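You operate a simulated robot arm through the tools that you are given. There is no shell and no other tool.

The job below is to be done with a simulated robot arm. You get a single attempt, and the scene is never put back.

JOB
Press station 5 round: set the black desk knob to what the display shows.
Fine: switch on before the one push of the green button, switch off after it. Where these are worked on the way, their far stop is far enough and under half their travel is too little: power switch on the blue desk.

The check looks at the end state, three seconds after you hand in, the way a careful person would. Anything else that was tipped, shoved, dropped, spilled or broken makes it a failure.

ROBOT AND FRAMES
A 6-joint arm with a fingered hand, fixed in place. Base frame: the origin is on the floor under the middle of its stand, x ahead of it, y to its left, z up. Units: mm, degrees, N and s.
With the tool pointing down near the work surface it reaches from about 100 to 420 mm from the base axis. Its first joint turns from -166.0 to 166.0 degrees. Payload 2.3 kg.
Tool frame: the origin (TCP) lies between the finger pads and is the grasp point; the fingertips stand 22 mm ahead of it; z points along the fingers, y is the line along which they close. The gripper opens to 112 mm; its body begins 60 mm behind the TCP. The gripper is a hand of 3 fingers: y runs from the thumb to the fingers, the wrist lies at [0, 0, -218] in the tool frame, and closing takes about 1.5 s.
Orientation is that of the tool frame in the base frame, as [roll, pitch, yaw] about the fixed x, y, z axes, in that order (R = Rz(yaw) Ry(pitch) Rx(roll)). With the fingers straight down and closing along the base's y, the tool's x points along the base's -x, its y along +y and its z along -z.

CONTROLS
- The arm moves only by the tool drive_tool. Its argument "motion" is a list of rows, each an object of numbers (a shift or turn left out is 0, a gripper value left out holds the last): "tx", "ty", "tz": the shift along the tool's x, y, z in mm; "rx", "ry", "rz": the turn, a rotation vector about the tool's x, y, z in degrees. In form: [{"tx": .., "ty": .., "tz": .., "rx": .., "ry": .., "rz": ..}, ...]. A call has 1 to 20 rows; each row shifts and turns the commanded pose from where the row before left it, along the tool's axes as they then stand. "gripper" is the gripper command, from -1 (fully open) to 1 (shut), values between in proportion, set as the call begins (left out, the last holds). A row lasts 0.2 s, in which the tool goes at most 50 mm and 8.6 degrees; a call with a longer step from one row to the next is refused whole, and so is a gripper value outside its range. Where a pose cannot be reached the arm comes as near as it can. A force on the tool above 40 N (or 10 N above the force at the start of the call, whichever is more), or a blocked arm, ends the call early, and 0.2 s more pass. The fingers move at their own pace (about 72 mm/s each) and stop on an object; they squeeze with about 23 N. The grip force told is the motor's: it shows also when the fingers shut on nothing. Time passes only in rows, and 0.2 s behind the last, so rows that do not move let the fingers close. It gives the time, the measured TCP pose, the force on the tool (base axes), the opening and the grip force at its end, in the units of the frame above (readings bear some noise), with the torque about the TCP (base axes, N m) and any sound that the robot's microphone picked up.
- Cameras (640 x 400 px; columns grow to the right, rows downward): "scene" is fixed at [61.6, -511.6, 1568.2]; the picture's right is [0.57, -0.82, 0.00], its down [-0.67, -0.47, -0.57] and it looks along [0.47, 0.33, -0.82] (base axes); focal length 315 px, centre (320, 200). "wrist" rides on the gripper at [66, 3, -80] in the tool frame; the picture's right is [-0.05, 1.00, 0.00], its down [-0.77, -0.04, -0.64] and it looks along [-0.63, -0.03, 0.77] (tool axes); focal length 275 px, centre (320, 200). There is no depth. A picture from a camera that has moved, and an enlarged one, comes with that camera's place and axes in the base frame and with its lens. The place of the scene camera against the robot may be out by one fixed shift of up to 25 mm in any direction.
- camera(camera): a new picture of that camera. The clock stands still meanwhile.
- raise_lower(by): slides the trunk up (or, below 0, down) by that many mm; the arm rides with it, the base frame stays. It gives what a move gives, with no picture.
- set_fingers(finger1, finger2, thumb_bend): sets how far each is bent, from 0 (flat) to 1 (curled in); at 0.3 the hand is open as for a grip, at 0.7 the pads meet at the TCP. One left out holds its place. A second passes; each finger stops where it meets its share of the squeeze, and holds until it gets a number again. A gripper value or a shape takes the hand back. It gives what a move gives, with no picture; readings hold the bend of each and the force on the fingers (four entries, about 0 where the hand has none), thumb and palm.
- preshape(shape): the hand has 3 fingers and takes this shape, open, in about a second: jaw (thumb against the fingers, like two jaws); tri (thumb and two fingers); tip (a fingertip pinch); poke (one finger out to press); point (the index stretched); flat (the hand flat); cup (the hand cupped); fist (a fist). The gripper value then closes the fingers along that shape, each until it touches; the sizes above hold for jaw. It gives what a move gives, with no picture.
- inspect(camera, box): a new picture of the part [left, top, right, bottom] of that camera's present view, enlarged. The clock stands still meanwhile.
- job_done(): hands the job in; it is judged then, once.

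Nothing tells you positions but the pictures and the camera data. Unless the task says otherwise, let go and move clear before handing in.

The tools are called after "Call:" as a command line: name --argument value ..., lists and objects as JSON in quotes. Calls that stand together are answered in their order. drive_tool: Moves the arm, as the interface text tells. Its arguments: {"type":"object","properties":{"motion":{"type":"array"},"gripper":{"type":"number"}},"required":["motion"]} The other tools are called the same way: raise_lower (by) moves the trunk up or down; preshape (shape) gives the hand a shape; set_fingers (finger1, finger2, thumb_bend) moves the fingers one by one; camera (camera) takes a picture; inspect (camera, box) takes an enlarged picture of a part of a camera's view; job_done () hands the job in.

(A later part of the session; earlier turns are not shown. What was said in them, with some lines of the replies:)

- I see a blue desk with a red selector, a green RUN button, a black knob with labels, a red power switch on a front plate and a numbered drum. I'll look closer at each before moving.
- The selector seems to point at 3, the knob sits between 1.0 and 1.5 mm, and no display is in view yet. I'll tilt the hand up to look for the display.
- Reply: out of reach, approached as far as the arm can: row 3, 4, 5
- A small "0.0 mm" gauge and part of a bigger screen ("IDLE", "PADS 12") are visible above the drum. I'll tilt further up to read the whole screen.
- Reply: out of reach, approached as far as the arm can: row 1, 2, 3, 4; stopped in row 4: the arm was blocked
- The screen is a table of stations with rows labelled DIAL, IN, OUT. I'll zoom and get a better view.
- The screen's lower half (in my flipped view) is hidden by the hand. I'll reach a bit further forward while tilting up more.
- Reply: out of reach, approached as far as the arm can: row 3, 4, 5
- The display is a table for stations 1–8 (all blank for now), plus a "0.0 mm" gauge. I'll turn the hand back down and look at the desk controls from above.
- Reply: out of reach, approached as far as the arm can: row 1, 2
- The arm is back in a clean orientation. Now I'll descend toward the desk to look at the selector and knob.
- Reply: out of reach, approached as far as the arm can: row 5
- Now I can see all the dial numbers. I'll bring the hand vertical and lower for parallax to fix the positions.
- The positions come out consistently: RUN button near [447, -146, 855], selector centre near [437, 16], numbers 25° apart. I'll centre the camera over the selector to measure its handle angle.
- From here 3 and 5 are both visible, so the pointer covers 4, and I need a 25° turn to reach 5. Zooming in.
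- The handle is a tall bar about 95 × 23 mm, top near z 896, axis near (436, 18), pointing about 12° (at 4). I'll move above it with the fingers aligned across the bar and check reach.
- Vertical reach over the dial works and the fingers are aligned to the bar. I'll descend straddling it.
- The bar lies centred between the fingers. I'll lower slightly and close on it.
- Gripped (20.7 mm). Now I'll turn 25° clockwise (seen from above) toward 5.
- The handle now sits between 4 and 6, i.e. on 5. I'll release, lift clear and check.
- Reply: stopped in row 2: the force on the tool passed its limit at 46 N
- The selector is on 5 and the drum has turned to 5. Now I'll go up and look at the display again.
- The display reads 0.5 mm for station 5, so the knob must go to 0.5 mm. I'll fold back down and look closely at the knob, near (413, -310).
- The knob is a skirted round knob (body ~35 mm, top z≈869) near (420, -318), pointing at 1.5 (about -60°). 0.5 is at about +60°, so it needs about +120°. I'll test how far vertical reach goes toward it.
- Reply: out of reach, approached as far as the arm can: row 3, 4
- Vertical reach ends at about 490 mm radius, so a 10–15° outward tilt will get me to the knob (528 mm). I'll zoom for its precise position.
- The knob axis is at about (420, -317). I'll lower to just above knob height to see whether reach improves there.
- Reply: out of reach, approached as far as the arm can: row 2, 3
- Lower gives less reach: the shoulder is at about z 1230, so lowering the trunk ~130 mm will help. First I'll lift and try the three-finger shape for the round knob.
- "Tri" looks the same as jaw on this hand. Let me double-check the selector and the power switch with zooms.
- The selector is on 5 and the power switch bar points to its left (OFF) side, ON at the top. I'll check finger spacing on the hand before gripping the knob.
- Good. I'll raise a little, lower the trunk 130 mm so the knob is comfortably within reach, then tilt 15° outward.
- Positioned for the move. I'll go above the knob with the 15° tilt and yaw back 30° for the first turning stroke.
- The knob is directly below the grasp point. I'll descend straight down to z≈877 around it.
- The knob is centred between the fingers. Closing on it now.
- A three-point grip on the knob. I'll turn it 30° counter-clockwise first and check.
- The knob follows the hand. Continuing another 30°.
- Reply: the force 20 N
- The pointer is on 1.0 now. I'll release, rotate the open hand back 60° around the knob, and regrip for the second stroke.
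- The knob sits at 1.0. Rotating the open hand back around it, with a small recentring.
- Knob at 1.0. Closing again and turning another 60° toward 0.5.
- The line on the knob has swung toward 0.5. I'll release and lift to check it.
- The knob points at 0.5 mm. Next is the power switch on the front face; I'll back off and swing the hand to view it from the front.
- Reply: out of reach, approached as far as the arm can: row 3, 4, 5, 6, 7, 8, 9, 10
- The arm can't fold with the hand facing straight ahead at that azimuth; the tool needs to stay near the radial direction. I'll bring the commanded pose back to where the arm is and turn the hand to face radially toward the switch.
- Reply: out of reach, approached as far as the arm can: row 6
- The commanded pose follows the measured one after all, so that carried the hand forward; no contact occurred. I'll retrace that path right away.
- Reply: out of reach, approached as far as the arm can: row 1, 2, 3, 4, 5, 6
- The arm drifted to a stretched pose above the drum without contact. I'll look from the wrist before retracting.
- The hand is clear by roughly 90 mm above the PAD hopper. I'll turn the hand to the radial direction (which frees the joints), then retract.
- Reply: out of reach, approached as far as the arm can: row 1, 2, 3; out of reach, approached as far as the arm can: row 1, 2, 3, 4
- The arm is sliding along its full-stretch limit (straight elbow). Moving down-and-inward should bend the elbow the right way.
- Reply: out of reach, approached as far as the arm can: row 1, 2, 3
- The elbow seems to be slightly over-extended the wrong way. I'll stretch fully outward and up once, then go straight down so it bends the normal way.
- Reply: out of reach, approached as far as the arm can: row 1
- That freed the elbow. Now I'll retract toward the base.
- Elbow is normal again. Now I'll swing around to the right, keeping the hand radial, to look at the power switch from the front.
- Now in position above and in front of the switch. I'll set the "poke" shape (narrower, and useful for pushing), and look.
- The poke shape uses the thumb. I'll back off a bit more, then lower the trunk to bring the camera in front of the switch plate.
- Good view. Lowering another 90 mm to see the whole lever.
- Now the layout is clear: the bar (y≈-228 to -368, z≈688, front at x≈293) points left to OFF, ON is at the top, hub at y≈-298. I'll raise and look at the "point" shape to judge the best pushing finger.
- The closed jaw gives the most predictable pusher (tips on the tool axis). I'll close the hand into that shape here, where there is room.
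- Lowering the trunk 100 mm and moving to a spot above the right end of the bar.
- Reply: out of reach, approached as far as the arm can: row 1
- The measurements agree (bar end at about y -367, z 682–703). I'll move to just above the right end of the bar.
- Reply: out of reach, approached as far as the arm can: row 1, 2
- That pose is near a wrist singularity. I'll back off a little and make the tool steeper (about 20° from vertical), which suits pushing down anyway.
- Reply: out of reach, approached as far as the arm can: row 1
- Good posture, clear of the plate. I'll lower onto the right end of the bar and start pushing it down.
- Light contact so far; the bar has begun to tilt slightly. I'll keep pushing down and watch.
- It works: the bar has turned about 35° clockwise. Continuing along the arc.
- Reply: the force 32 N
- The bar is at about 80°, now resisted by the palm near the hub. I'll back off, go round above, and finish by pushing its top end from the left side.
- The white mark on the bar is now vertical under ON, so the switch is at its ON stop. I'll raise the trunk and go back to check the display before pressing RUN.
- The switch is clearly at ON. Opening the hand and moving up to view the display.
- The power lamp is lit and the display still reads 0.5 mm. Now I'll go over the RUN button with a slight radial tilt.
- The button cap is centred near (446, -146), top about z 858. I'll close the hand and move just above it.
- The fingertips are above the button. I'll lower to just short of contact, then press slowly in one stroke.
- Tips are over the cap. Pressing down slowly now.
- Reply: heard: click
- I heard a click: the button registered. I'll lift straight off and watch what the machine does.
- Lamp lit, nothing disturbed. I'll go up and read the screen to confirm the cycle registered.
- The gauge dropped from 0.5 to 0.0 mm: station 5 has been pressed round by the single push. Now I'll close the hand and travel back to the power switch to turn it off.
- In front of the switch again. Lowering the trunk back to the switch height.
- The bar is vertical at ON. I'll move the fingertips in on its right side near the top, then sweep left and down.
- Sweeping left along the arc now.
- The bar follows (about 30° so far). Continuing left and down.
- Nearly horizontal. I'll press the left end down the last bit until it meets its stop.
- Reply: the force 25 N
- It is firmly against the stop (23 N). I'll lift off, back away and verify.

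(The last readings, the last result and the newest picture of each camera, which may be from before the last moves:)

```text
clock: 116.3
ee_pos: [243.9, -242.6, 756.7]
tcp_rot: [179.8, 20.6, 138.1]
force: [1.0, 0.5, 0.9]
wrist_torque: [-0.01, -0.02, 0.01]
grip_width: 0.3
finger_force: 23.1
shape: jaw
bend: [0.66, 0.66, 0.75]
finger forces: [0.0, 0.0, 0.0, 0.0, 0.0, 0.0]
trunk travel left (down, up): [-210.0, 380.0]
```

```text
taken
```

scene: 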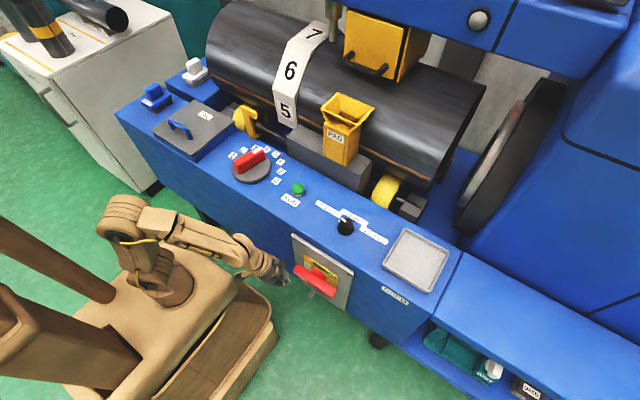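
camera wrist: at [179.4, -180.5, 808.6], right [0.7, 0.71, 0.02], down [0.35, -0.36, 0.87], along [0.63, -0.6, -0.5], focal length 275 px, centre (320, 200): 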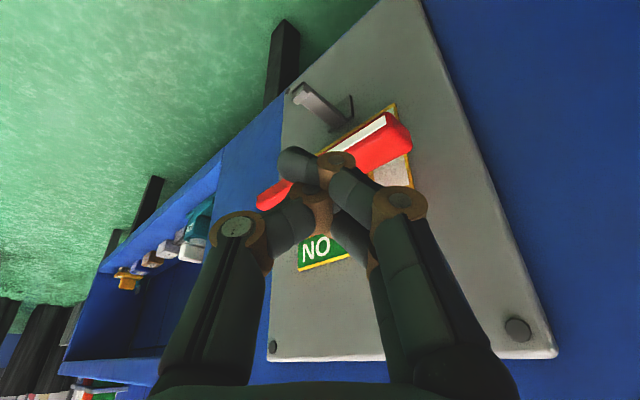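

The lamp is off and the bar is back at OFF. Checking details of every control.

Call:
inspect --camera "scene" --box '[280, 190, 400, 310]'

Call:
inspect --camera "scene" --box '[215, 130, 315, 210]'

Call:
raise_lower --by 300

Call:
camera --camera "scene"

```text
3.33 times, centred on (340, 250) of scene
camera zoom: at [61.6, -511.6, 1568.2], right [0.57, -0.82, 0.0], down [-0.67, -0.47, -0.57], along [0.47, 0.33, -0.82], focal length 1049 px, centre (253, 33)
```

zoom: 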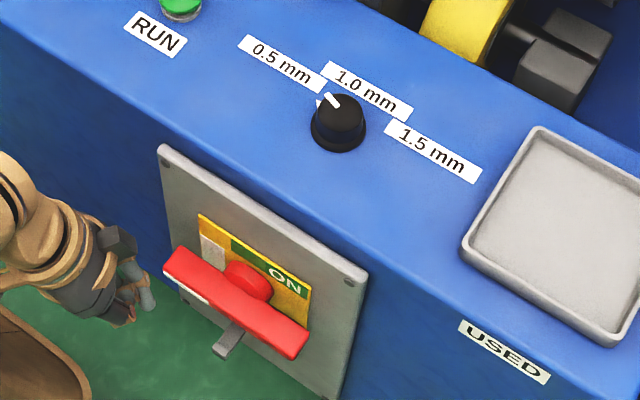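

```text
5.00 times, centred on (265, 170) of scene
camera zoom: at [61.6, -511.6, 1568.2], right [0.57, -0.82, 0.0], down [-0.67, -0.47, -0.57], along [0.47, 0.33, -0.82], focal length 1573 px, centre (595, 350)
```

zoom: 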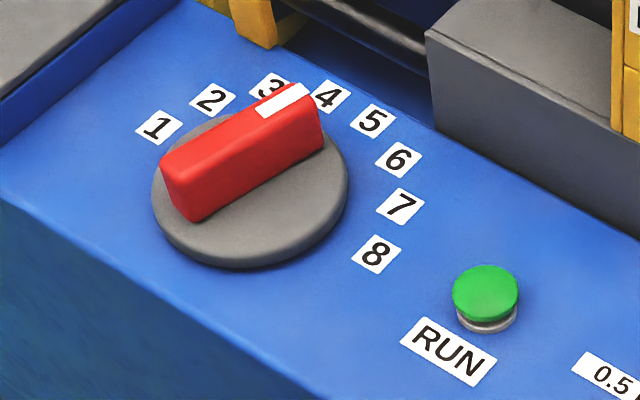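

```text
clock: 119.3
ee_pos: [245.3, -242.4, 1057.2]
tcp_rot: [179.8, 20.5, 138.1]
force: [-0.2, -0.4, 0.4]
wrist_torque: [0.01, 0.01, -0.01]
grip_width: 0.0
finger_force: 23.4
shape: jaw
bend: [0.66, 0.66, 0.75]
finger forces: [0.0, 0.0, 0.0, 0.0, 0.0, 0.0]
trunk travel left (down, up): [-510.0, 80.0]
```

```text
taken
```

scene: 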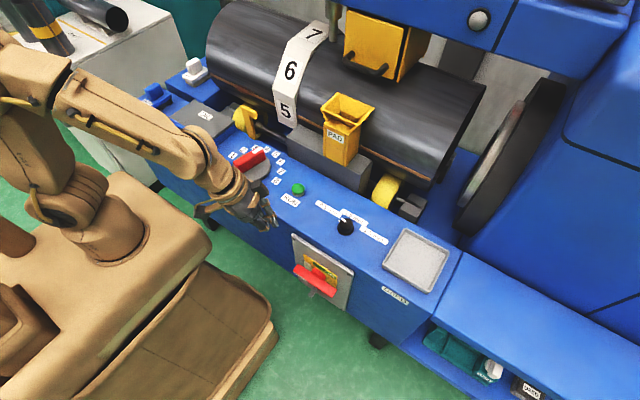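

Everything checks out: selector on 5, knob at 0.5 mm, one RUN push done (gauge went to 0.0), power bar back at its OFF stop, lamp off. I'll open the hand in free space and hand in.

Call:
drive_tool --motion '[{}, {}, {}, {}, {}, {}]' --gripper -1

Call:
job_done

```text
clock: 120.7
ee_pos: [245.6, -241.5, 1056.2]
tcp_rot: [179.9, 20.6, 138.0]
force: [0.4, -0.2, -0.3]
wrist_torque: [0.02, 0.0, 0.0]
grip_width: 111.9
finger_force: 0.0
shape: jaw
bend: [0.3, 0.3, 0.3]
finger forces: [0.0, 0.0, 0.1, 0.0, 0.1, 0.1]
trunk travel left (down, up): [-510.0, 80.0]
```

```text
The job is handed in.
```

Station 5 has been pressed round. The gauge read 0.5 mm when the drum turned to station 5, and 0.0 mm after the press cycle. I handed the job in.

- **Selector:** it was on 4. I turned it to 5, and the drum moved with it.
- **Black desk knob:** I turned it from 1.5 mm to 0.5 mm, as the display showed.
- **Power switch:** I turned it to ON and the machine lamp lit. I pressed RUN after that, then pushed the switch back to OFF until it met its stop. The lamp is now off.
- **RUN button:** I pressed it once and heard one click.

While repositioning, the arm stretched out above the drum and PAD hopper before I brought it back. The force readings and pictures showed no contact, and I saw nothing tipped or moved in the final pictures. The hand is open and clear of the desk.
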